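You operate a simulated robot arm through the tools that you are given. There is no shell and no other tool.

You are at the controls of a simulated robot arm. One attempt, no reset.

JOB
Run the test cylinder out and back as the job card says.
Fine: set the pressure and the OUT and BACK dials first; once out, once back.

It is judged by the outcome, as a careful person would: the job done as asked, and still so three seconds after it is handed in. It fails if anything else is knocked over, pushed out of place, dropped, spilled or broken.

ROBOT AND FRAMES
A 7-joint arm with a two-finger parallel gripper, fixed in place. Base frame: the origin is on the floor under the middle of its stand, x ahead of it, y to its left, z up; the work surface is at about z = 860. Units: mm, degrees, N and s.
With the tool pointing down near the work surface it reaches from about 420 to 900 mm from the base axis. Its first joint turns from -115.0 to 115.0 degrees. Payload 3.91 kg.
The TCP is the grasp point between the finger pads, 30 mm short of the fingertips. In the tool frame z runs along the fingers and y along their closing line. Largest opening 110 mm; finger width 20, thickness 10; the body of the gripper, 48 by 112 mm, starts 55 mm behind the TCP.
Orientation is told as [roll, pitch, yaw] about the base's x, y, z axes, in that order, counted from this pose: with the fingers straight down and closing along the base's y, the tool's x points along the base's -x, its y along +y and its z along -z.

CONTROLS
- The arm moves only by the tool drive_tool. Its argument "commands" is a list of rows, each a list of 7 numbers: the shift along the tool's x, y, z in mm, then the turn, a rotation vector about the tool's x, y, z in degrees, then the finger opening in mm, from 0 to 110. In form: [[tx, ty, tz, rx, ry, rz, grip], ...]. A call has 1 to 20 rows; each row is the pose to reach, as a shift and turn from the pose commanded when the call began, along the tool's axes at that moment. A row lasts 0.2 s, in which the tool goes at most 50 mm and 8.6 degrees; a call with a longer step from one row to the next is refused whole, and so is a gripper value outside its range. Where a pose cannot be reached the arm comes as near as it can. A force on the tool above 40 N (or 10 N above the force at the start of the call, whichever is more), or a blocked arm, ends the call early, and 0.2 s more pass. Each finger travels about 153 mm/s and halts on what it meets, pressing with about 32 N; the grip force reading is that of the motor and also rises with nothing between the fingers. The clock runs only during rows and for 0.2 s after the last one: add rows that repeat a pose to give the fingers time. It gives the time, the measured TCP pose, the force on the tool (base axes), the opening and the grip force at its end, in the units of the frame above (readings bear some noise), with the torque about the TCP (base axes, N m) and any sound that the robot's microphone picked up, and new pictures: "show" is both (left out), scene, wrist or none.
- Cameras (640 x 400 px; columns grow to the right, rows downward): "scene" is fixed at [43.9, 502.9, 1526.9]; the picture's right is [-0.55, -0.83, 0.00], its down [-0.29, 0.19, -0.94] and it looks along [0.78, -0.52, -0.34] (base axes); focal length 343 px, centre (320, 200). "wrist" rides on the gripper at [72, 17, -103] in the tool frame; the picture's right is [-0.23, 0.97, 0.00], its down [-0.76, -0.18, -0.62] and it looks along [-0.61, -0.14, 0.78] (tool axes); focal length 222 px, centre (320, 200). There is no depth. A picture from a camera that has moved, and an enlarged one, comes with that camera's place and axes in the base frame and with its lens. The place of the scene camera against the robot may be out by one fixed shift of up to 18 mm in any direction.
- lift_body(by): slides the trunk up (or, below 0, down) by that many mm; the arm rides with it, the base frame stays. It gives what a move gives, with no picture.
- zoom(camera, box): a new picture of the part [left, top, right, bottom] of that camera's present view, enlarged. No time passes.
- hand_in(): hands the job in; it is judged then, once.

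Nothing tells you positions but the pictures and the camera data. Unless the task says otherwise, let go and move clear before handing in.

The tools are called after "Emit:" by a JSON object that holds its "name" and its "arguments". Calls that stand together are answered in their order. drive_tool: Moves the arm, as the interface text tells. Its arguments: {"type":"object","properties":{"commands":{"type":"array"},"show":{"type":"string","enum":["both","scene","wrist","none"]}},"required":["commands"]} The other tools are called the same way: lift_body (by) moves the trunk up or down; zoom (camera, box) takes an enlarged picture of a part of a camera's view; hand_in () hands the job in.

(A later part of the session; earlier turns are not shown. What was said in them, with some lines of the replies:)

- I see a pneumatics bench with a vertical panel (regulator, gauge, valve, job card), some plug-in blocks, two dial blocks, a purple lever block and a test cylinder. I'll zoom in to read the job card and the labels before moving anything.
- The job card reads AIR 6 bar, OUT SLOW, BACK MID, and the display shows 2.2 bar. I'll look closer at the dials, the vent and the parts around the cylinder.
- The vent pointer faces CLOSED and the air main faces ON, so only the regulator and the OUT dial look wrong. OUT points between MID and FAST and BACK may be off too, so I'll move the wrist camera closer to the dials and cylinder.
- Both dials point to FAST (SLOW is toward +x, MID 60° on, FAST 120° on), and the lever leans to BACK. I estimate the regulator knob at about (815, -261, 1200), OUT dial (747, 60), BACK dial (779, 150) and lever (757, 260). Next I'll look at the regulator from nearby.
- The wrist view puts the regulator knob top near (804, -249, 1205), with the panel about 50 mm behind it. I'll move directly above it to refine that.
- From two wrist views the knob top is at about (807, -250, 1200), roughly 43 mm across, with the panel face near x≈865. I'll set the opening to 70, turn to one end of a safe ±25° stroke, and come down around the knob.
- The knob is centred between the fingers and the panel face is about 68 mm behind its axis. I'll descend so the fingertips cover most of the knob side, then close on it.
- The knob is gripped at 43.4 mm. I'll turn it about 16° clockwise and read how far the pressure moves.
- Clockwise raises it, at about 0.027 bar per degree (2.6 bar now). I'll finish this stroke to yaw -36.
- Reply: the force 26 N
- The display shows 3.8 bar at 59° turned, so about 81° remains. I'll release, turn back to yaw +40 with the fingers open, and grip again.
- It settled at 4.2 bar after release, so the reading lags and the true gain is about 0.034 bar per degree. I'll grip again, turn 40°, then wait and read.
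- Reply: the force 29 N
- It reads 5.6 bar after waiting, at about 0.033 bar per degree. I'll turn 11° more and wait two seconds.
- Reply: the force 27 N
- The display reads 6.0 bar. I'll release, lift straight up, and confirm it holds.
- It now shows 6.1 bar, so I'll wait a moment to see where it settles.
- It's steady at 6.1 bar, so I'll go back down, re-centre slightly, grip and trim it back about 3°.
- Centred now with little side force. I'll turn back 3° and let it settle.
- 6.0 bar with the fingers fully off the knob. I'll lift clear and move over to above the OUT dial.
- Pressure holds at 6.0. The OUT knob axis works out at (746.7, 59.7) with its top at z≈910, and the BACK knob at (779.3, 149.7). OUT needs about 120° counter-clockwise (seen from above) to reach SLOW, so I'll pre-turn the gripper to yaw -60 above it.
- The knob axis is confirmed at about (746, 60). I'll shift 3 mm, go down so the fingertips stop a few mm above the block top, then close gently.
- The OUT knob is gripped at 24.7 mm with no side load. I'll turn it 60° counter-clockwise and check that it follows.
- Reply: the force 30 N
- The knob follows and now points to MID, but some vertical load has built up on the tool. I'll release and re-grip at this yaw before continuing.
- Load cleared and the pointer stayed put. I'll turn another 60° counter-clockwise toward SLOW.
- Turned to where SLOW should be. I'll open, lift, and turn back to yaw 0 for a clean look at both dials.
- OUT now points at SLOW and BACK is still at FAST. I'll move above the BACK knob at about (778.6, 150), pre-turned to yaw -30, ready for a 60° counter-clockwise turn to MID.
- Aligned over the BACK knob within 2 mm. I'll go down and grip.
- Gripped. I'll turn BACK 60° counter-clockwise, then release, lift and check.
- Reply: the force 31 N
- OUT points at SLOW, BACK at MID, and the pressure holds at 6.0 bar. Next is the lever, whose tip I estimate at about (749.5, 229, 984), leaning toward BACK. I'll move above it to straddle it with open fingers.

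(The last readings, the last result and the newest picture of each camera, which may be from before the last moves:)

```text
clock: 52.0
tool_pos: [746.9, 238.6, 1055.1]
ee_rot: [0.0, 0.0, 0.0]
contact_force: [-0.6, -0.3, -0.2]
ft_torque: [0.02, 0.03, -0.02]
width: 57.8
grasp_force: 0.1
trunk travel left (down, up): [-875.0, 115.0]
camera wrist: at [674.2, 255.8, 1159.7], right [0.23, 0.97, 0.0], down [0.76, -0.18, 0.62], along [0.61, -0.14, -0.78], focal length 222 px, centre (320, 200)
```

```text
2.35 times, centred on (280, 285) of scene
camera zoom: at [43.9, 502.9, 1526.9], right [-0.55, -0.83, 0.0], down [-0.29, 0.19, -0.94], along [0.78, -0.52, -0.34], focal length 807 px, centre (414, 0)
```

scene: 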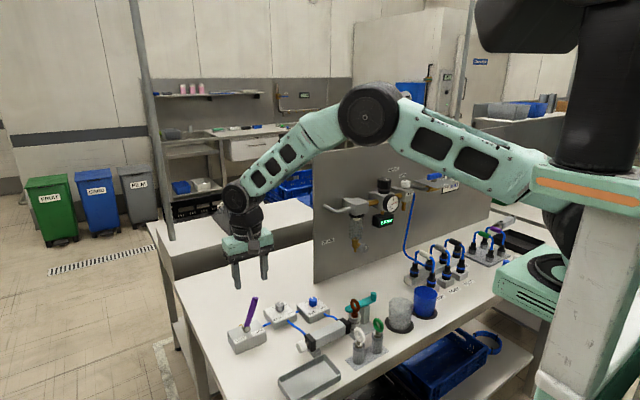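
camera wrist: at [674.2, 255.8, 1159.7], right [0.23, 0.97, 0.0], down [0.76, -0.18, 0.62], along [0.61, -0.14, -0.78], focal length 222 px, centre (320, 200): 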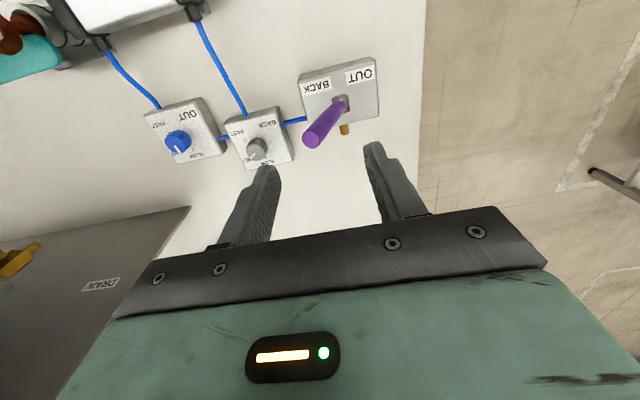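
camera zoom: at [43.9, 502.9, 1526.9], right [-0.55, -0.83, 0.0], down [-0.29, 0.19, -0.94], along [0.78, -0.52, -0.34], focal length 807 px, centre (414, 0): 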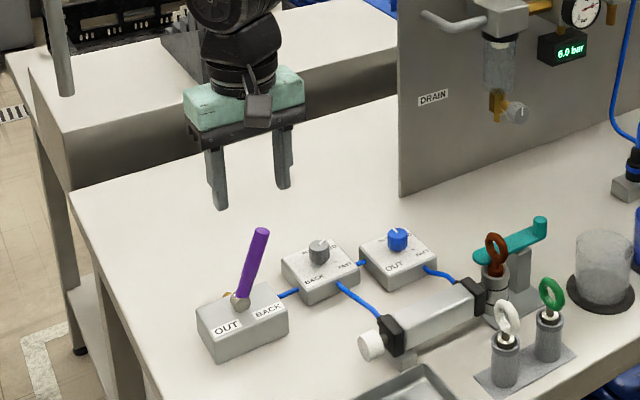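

The lever tip is at (749, 231, 979), its pivot at (749, 264, ~900), and it is centred between the fingers. I'll descend to straddle the upper part.

Emit:
{"name": "drive_tool", "arguments": {"commands": [[-2, 0, 25, 0, 0, 0, 58], [-2, 0, 50, 0, 0, 0, 58], [-2, 0, 70, 0, 0, 0, 58], [-2, 0, 80, 0, 0, 0, 58], [-2, 0, 80, 0, 0, 0, 58]], "show": "both"}}

Emit:
{"name": "zoom", "arguments": {"camera": "wrist", "box": [200, 40, 450, 230]}}

Emit:
{"name": "zoom", "arguments": {"camera": "scene", "box": [200, 220, 360, 370]}}

```text
clock: 53.2
tool_pos: [748.0, 236.8, 974.1]
ee_rot: [0.1, 0.0, 0.0]
contact_force: [0.7, 0.8, 1.1]
ft_torque: [0.0, 0.01, 0.01]
width: 58.2
grasp_force: 0.0
trunk travel left (down, up): [-875.0, 115.0]
camera wrist: at [676.9, 254.0, 1078.4], right [0.23, 0.97, 0.0], down [0.76, -0.18, 0.62], along [0.61, -0.14, -0.78], focal length 222 px, centre (320, 200)
```

scene: 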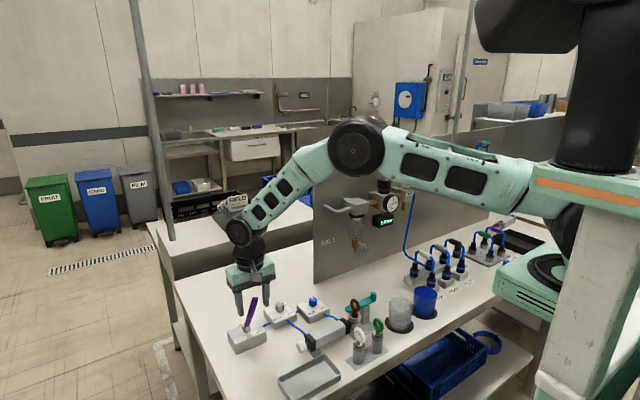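
wrist: 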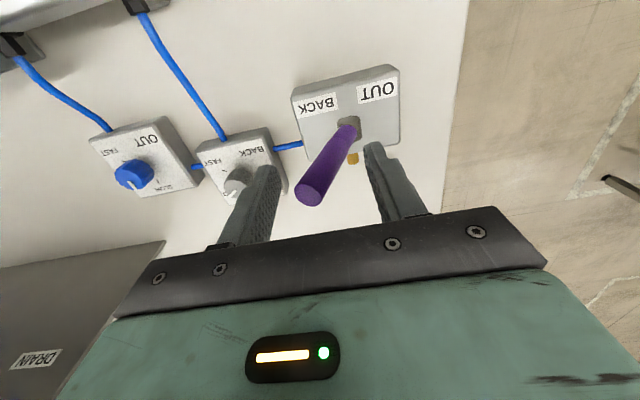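

```text
2.11 times, centred on (325, 135) of wrist
camera zoom: at [676.9, 254.0, 1078.4], right [0.23, 0.97, 0.0], down [0.76, -0.18, 0.62], along [0.61, -0.14, -0.78], focal length 468 px, centre (310, 337)
```

zoom: 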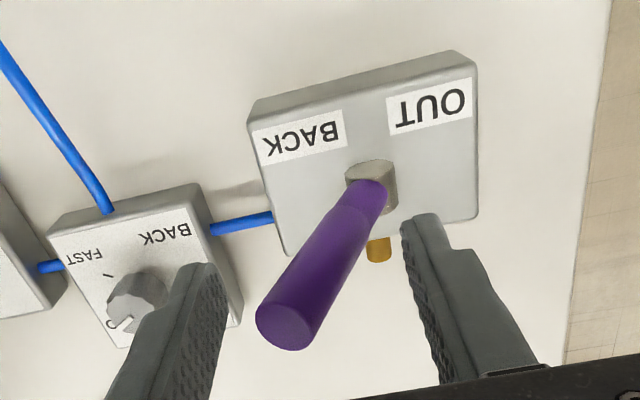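

```text
2.67 times, centred on (280, 295) of scene
camera zoom: at [43.9, 502.9, 1526.9], right [-0.55, -0.83, 0.0], down [-0.29, 0.19, -0.94], along [0.78, -0.52, -0.34], focal length 914 px, centre (427, -53)
```

zoom: 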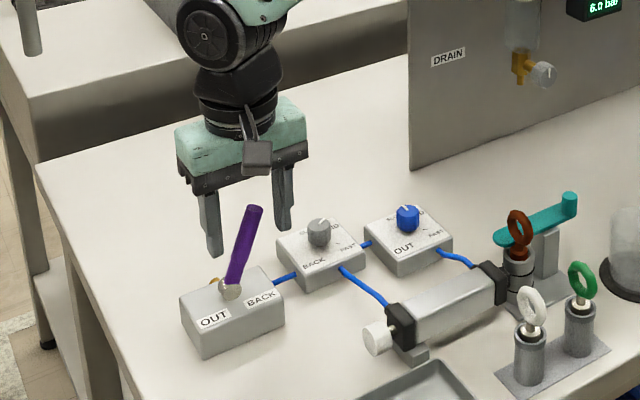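

The fingers straddle the lever cleanly. I'll push it +y toward OUT in small steps, watching the force.

Emit:
{"name": "drive_tool", "arguments": {"commands": [[0, 10, 0, 0, 0, 0, 58], [0, 20, 0, 0, 0, 0, 58], [0, 28, 0, 0, 0, 0, 58], [0, 36, 0, 0, 0, 0, 58], [0, 44, 0, 0, 0, 0, 58], [0, 52, 0, 0, 0, 0, 58], [0, 60, 0, 0, 0, 0, 58], [0, 65, 0, 0, 0, 0, 58]], "show": "both"}}

Emit:
{"name": "zoom", "arguments": {"camera": "wrist", "box": [200, 40, 450, 230]}}

Emit:
{"name": "zoom", "arguments": {"camera": "scene", "box": [200, 220, 360, 370]}}

```text
clock: 55.0
tool_pos: [749.8, 300.6, 974.6]
ee_rot: [0.0, 0.0, 0.0]
contact_force: [0.2, -4.6, 0.4]
ft_torque: [-0.16, 0.02, -0.01]
width: 60.6
grasp_force: 2.8
trunk travel left (down, up): [-875.0, 115.0]
camera wrist: at [677.7, 317.9, 1078.6], right [0.23, 0.97, 0.0], down [0.76, -0.18, 0.62], along [0.61, -0.14, -0.78], focal length 222 px, centre (320, 200)
```

scene: 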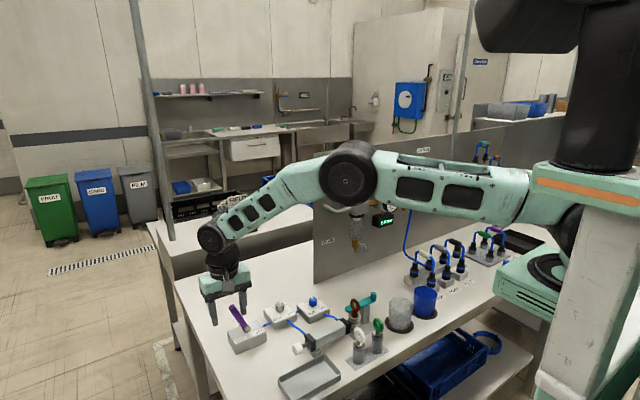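
wrist: 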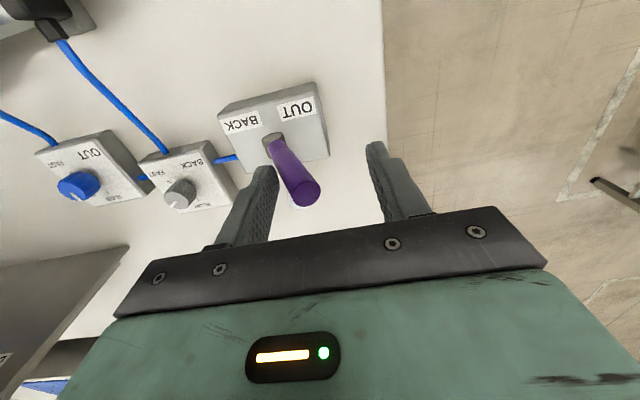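

```text
2.11 times, centred on (325, 135) of wrist
camera zoom: at [677.7, 317.9, 1078.6], right [0.23, 0.97, 0.0], down [0.76, -0.18, 0.62], along [0.61, -0.14, -0.78], focal length 468 px, centre (310, 337)
```

zoom: 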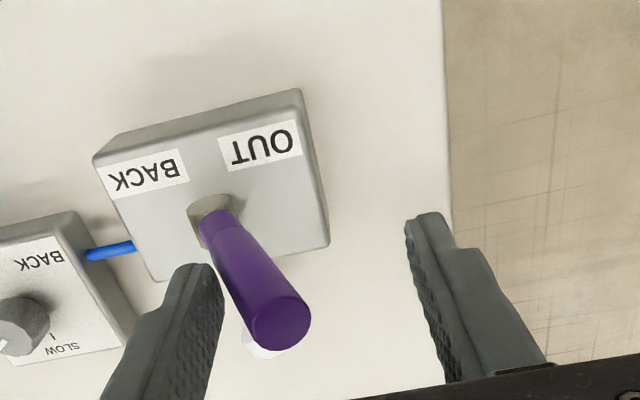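

```text
2.67 times, centred on (280, 295) of scene
camera zoom: at [43.9, 502.9, 1526.9], right [-0.55, -0.83, 0.0], down [-0.29, 0.19, -0.94], along [0.78, -0.52, -0.34], focal length 914 px, centre (427, -53)
```

zoom: 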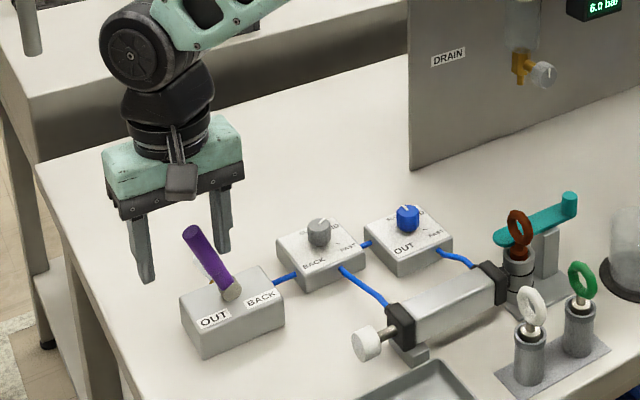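

The lever is over at OUT and the rod is extending slowly. I'll hold still and wait for full stroke.

Emit:
{"name": "drive_tool", "arguments": {"commands": [[0, 0, 0, 0, 0, 0, 58], [0, 0, 0, 0, 0, 0, 58], [0, 0, 0, 0, 0, 0, 58], [0, 0, 0, 0, 0, 0, 58], [0, 0, 0, 0, 0, 0, 58], [0, 0, 0, 0, 0, 0, 58], [0, 0, 0, 0, 0, 0, 58], [0, 0, 0, 0, 0, 0, 58], [0, 0, 0, 0, 0, 0, 58], [0, 0, 0, 0, 0, 0, 58]], "show": "scene"}}

Emit:
{"name": "zoom", "arguments": {"camera": "scene", "box": [200, 220, 360, 370]}}

Emit:
{"name": "zoom", "arguments": {"camera": "scene", "box": [365, 170, 415, 235]}}

```text
clock: 57.2
tool_pos: [750.6, 300.7, 975.5]
ee_rot: [0.1, 0.0, 0.0]
contact_force: [0.1, -7.9, -0.3]
ft_torque: [-0.26, -0.05, 0.03]
width: 62.2
grasp_force: 4.1
trunk travel left (down, up): [-875.0, 115.0]
```

scene: 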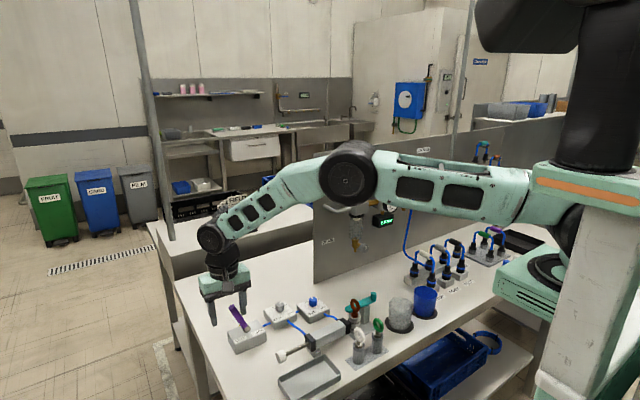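

```text
2.67 times, centred on (280, 295) of scene
camera zoom: at [43.9, 502.9, 1526.9], right [-0.55, -0.83, 0.0], down [-0.29, 0.19, -0.94], along [0.78, -0.52, -0.34], focal length 914 px, centre (427, -53)
```

zoom: 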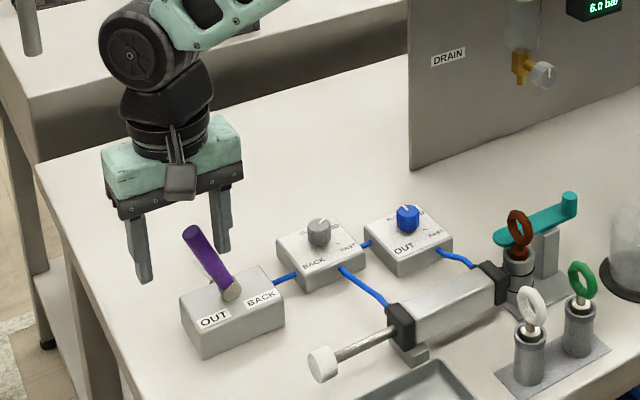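

```text
6.15 times, centred on (390, 202) of scene
camera zoom: at [43.9, 502.9, 1526.9], right [-0.55, -0.83, 0.0], down [-0.29, 0.19, -0.94], along [0.78, -0.52, -0.34], focal length 2110 px, centre (-111, 185)
```

zoom: 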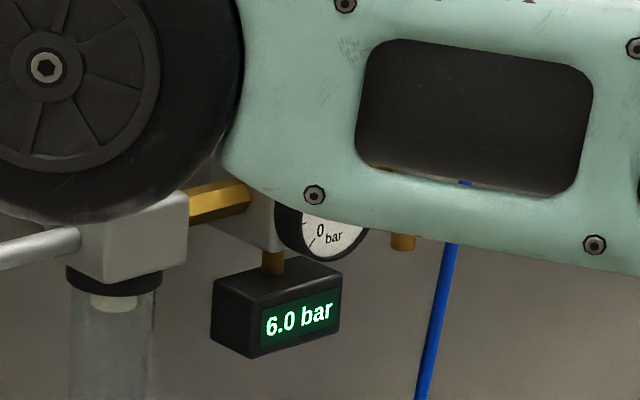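

It's extending well. I'll ease the finger back 3 mm and keep waiting.

Emit:
{"name": "drive_tool", "arguments": {"commands": [[0, -3, 0, 0, 0, 0, 58], [0, -3, 0, 0, 0, 0, 58], [0, -3, 0, 0, 0, 0, 58], [0, -3, 0, 0, 0, 0, 58], [0, -3, 0, 0, 0, 0, 58], [0, -3, 0, 0, 0, 0, 58], [0, -3, 0, 0, 0, 0, 58], [0, -3, 0, 0, 0, 0, 58], [0, -3, 0, 0, 0, 0, 58], [0, -3, 0, 0, 0, 0, 58]], "show": "scene"}}

Emit:
{"name": "zoom", "arguments": {"camera": "scene", "box": [200, 220, 360, 370]}}

```text
clock: 59.4
tool_pos: [750.7, 299.4, 975.1]
ee_rot: [0.0, 0.0, 0.1]
contact_force: [0.3, 0.7, 0.0]
ft_torque: [0.0, 0.0, 0.04]
width: 58.2
grasp_force: 0.1
trunk travel left (down, up): [-875.0, 115.0]
```

scene: 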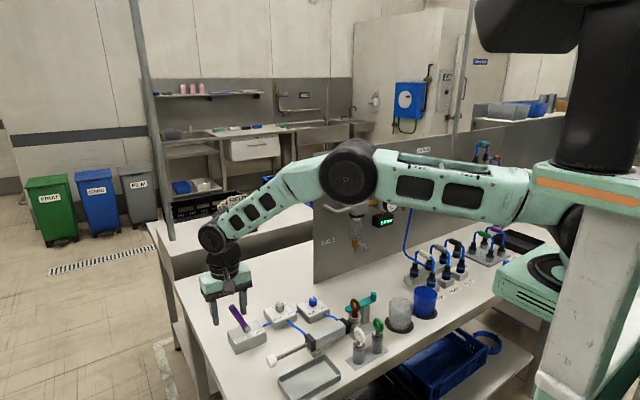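

```text
2.67 times, centred on (280, 295) of scene
camera zoom: at [43.9, 502.9, 1526.9], right [-0.55, -0.83, 0.0], down [-0.29, 0.19, -0.94], along [0.78, -0.52, -0.34], focal length 914 px, centre (427, -53)
```

zoom: 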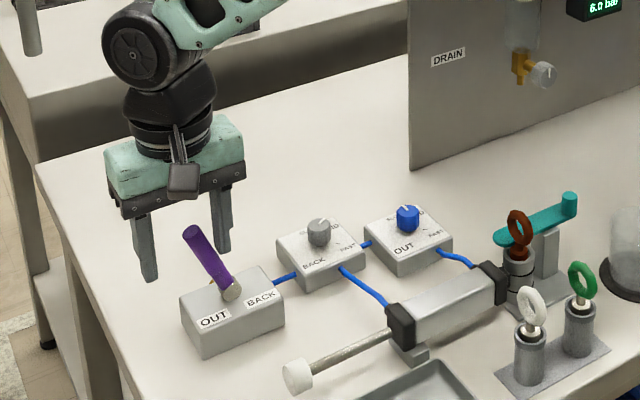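

The rod moved further, so I'll keep waiting until it stops.

Emit:
{"name": "drive_tool", "arguments": {"commands": [[0, 0, 0, 0, 0, 0, 58], [0, 0, 0, 0, 0, 0, 58], [0, 0, 0, 0, 0, 0, 58], [0, 0, 0, 0, 0, 0, 58], [0, 0, 0, 0, 0, 0, 58], [0, 0, 0, 0, 0, 0, 58], [0, 0, 0, 0, 0, 0, 58], [0, 0, 0, 0, 0, 0, 58], [0, 0, 0, 0, 0, 0, 58], [0, 0, 0, 0, 0, 0, 58]], "show": "scene"}}

Emit:
{"name": "zoom", "arguments": {"camera": "scene", "box": [200, 220, 360, 370]}}

```text
clock: 61.6
tool_pos: [748.9, 299.7, 975.1]
ee_rot: [0.1, -0.1, 0.1]
contact_force: [0.4, -0.5, 1.1]
ft_torque: [0.02, 0.05, 0.0]
width: 58.1
grasp_force: 0.1
trunk travel left (down, up): [-875.0, 115.0]
```

scene: 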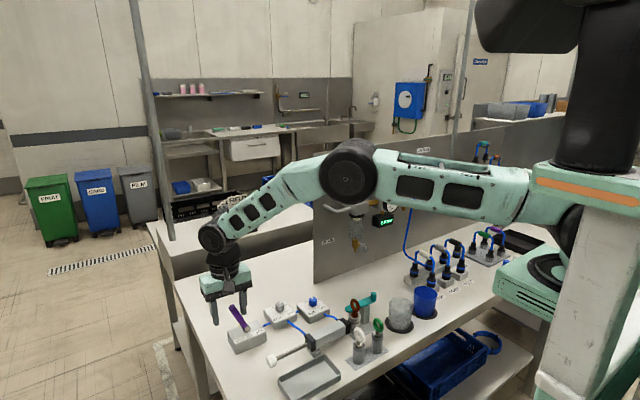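

```text
2.67 times, centred on (280, 295) of scene
camera zoom: at [43.9, 502.9, 1526.9], right [-0.55, -0.83, 0.0], down [-0.29, 0.19, -0.94], along [0.78, -0.52, -0.34], focal length 914 px, centre (427, -53)
```

zoom: 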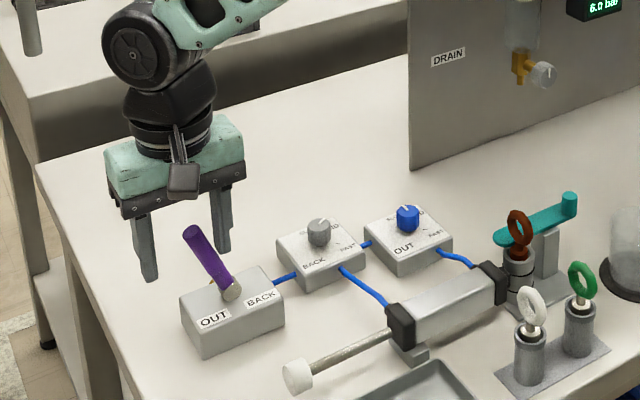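

The rod hasn't moved since the last look, so it's fully out. I'll now push the lever back -y to BACK.

Emit:
{"name": "drive_tool", "arguments": {"commands": [[0, -10, 0, 0, 0, 0, 58], [0, -20, 0, 0, 0, 0, 58], [0, -30, 0, 0, 0, 0, 58], [0, -38, 0, 0, 0, 0, 58], [0, -46, 0, 0, 0, 0, 58], [0, -54, 0, 0, 0, 0, 58], [0, -62, 0, 0, 0, 0, 58], [0, -69, 0, 0, 0, 0, 58], [0, -74, 0, 0, 0, 0, 58]], "show": "both"}}

Emit:
{"name": "zoom", "arguments": {"camera": "wrist", "box": [200, 40, 450, 230]}}

Emit:
{"name": "zoom", "arguments": {"camera": "scene", "box": [200, 220, 360, 370]}}

```text
clock: 63.6
tool_pos: [750.6, 224.0, 975.5]
ee_rot: [0.0, 0.0, 0.2]
contact_force: [-0.3, 0.3, 0.2]
ft_torque: [0.03, 0.01, -0.02]
width: 58.2
grasp_force: 0.7
trunk travel left (down, up): [-875.0, 115.0]
camera wrist: at [678.0, 241.5, 1079.3], right [0.23, 0.97, 0.0], down [0.76, -0.18, 0.62], along [0.61, -0.14, -0.78], focal length 222 px, centre (320, 200)
```

scene: 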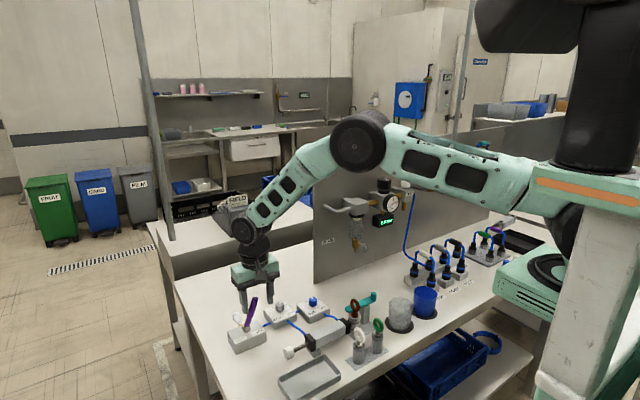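
wrist: 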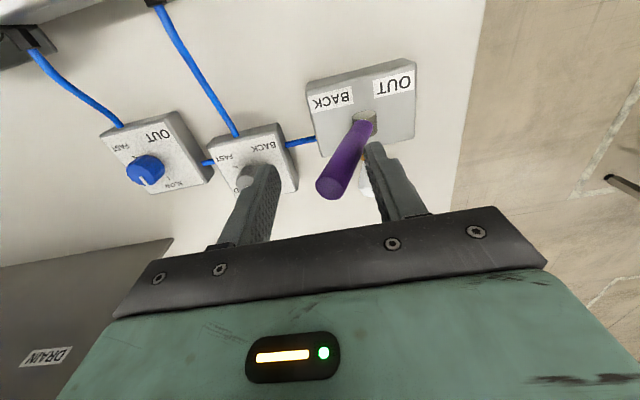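

```text
2.11 times, centred on (325, 135) of wrist
camera zoom: at [678.0, 241.5, 1079.3], right [0.23, 0.97, 0.0], down [0.76, -0.18, 0.62], along [0.61, -0.14, -0.78], focal length 468 px, centre (310, 337)
```

zoom: 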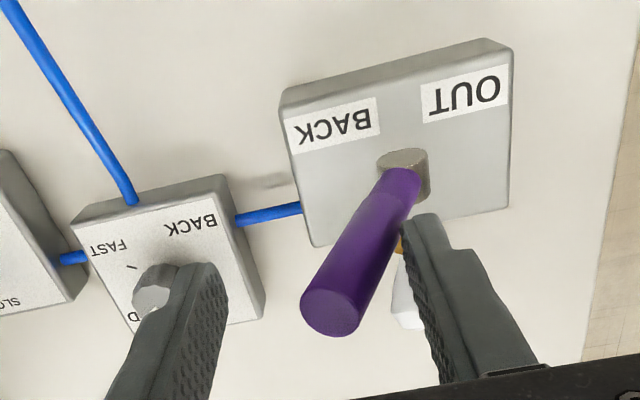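

```text
2.67 times, centred on (280, 295) of scene
camera zoom: at [43.9, 502.9, 1526.9], right [-0.55, -0.83, 0.0], down [-0.29, 0.19, -0.94], along [0.78, -0.52, -0.34], focal length 914 px, centre (427, -53)
```

zoom: 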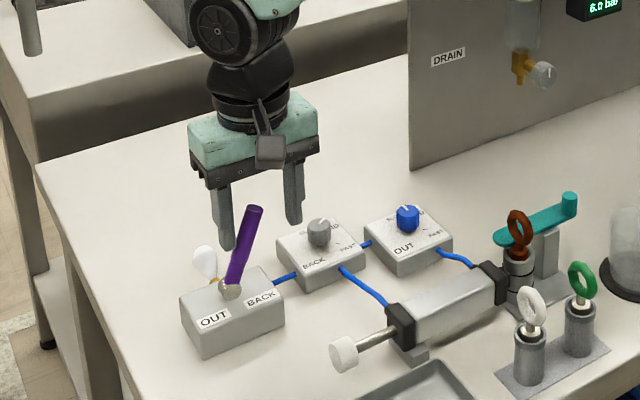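

The lever is at BACK and the rod is retracting. I'll wait and watch it.

Emit:
{"name": "drive_tool", "arguments": {"commands": [[0, 4, 0, 0, 0, 0, 58], [0, 4, 0, 0, 0, 0, 58], [0, 4, 0, 0, 0, 0, 58], [0, 4, 0, 0, 0, 0, 58], [0, 4, 0, 0, 0, 0, 58], [0, 4, 0, 0, 0, 0, 58], [0, 4, 0, 0, 0, 0, 58], [0, 4, 0, 0, 0, 0, 58], [0, 4, 0, 0, 0, 0, 58], [0, 4, 0, 0, 0, 0, 58]], "show": "both"}}

Emit:
{"name": "zoom", "arguments": {"camera": "scene", "box": [200, 220, 360, 370]}}

```text
clock: 65.8
tool_pos: [751.0, 228.9, 974.1]
ee_rot: [0.0, 0.0, 0.1]
contact_force: [0.6, 0.4, 0.6]
ft_torque: [0.01, 0.0, 0.01]
width: 58.1
grasp_force: 0.1
trunk travel left (down, up): [-875.0, 115.0]
camera wrist: at [678.3, 245.0, 1078.6], right [0.23, 0.97, 0.0], down [0.76, -0.18, 0.62], along [0.61, -0.14, -0.78], focal length 222 px, centre (320, 200)
```

scene: 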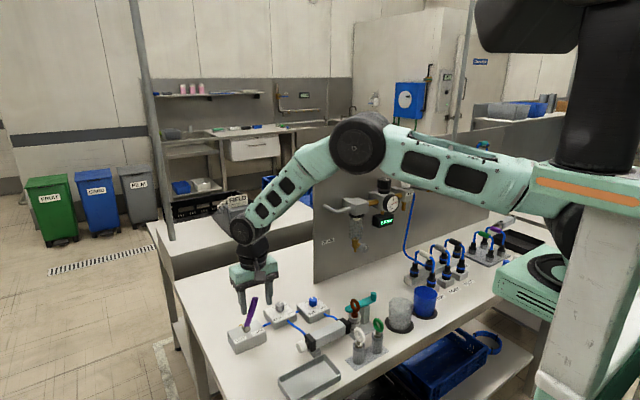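
wrist: 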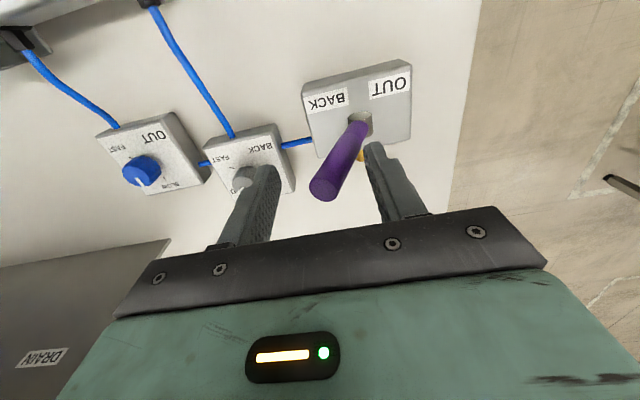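

```text
2.67 times, centred on (280, 295) of scene
camera zoom: at [43.9, 502.9, 1526.9], right [-0.55, -0.83, 0.0], down [-0.29, 0.19, -0.94], along [0.78, -0.52, -0.34], focal length 914 px, centre (427, -53)
```

zoom: 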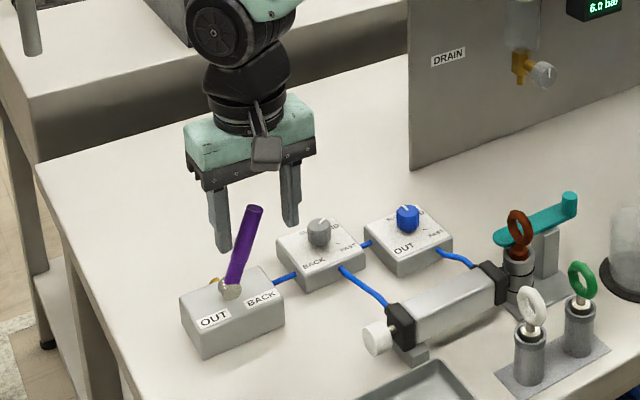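

The rod is fully back and the lever rests at BACK. I'll lift straight up clear of the lever and do a final check.

Emit:
{"name": "drive_tool", "arguments": {"commands": [[0, 6, 0, 0, 0, 0, 58], [0, 6, -30, 0, 0, 0, 58], [0, 6, -65, 0, 0, 0, 58], [0, 6, -105, 0, 0, 0, 58], [0, 6, -150, 0, 0, 0, 58], [0, 6, -195, 0, 0, 0, 58], [0, 6, -195, 0, 0, 0, 58]], "show": "both"}}

Emit:
{"name": "zoom", "arguments": {"camera": "scene", "box": [210, 270, 370, 380]}}

Emit:
{"name": "zoom", "arguments": {"camera": "scene", "box": [365, 170, 415, 235]}}

Emit:
{"name": "zoom", "arguments": {"camera": "wrist", "box": [140, 20, 400, 180]}}

```text
clock: 67.4
tool_pos: [750.0, 232.8, 1169.8]
ee_rot: [0.0, 0.0, 0.0]
contact_force: [0.3, 0.2, 0.3]
ft_torque: [-0.01, 0.0, 0.0]
width: 57.9
grasp_force: 0.0
trunk travel left (down, up): [-875.0, 115.0]
camera wrist: at [677.0, 249.5, 1274.2], right [0.23, 0.97, 0.0], down [0.76, -0.18, 0.62], along [0.61, -0.14, -0.78], focal length 222 px, centre (320, 200)
```

scene: 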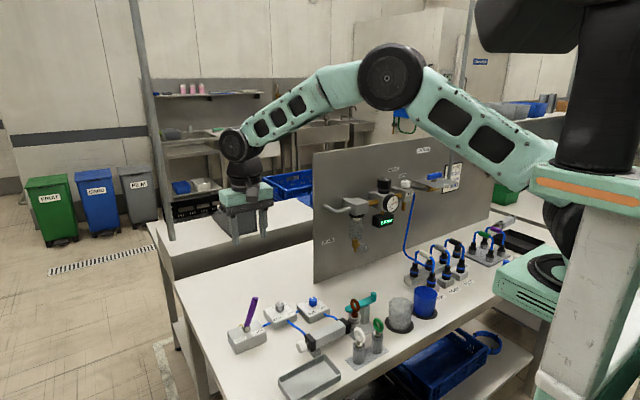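
wrist: 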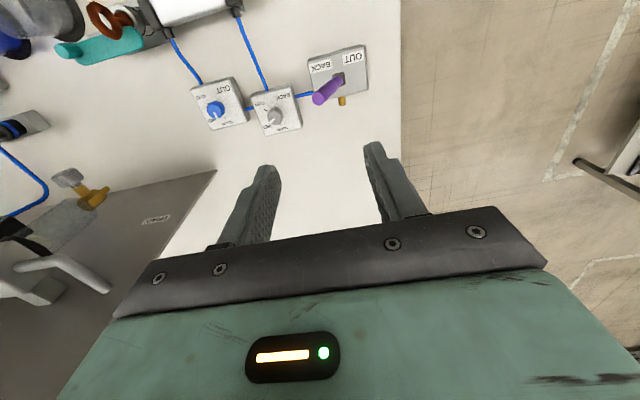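

```text
3.64 times, centred on (290, 325) of scene
camera zoom: at [43.9, 502.9, 1526.9], right [-0.55, -0.83, 0.0], down [-0.29, 0.19, -0.94], along [0.78, -0.52, -0.34], focal length 1247 px, centre (429, -254)
```

zoom: 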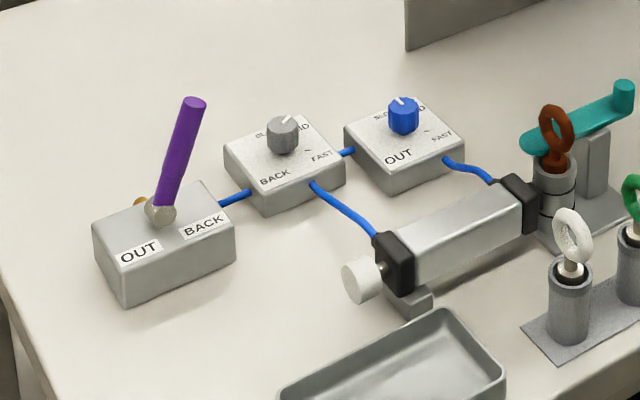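

```text
6.15 times, centred on (390, 202) of scene
camera zoom: at [43.9, 502.9, 1526.9], right [-0.55, -0.83, 0.0], down [-0.29, 0.19, -0.94], along [0.78, -0.52, -0.34], focal length 2110 px, centre (-111, 185)
```

zoom: 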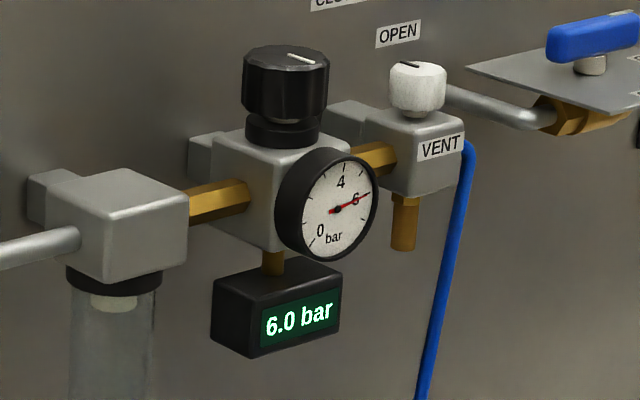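

```text
2.46 times, centred on (270, 100) of wrist
camera zoom: at [677.0, 249.5, 1274.2], right [0.23, 0.97, 0.0], down [0.76, -0.18, 0.62], along [0.61, -0.14, -0.78], focal length 547 px, centre (443, 446)
```

zoom: 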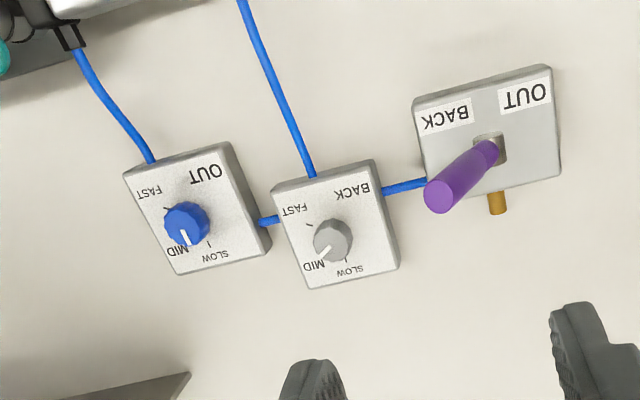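

Everything checks out: 6.0 bar, OUT at SLOW, BACK at MID, one full stroke out and one back, lever resting at BACK, and the gripper empty and clear with nothing disturbed. I'm handing it in.

Emit:
{"name": "hand_in", "arguments": {}}

```text
The job is handed in.
```

I ran the test cylinder once fully out and once fully back, with the settings on the job card, and handed the job in.

- **Pressure:** set to 6.0 bar before the run and still reading 6.0 bar at the end. It settled at 6.1 bar after the first adjustment, so I trimmed it back.
- **OUT dial:** turned from FAST to SLOW. The pointer may sit a few degrees off the SLOW mark; my readings varied between about 3° and 11°.
- **BACK dial:** turned from FAST to MID, aligned within about 3°.
- **Stroke:** I waited until the rod stopped moving at full extension before returning the lever, and the rod ended where it started.

At hand-in the lever was resting at BACK and the gripper was empty and clear. Nothing else had been knocked or moved in the final pictures.
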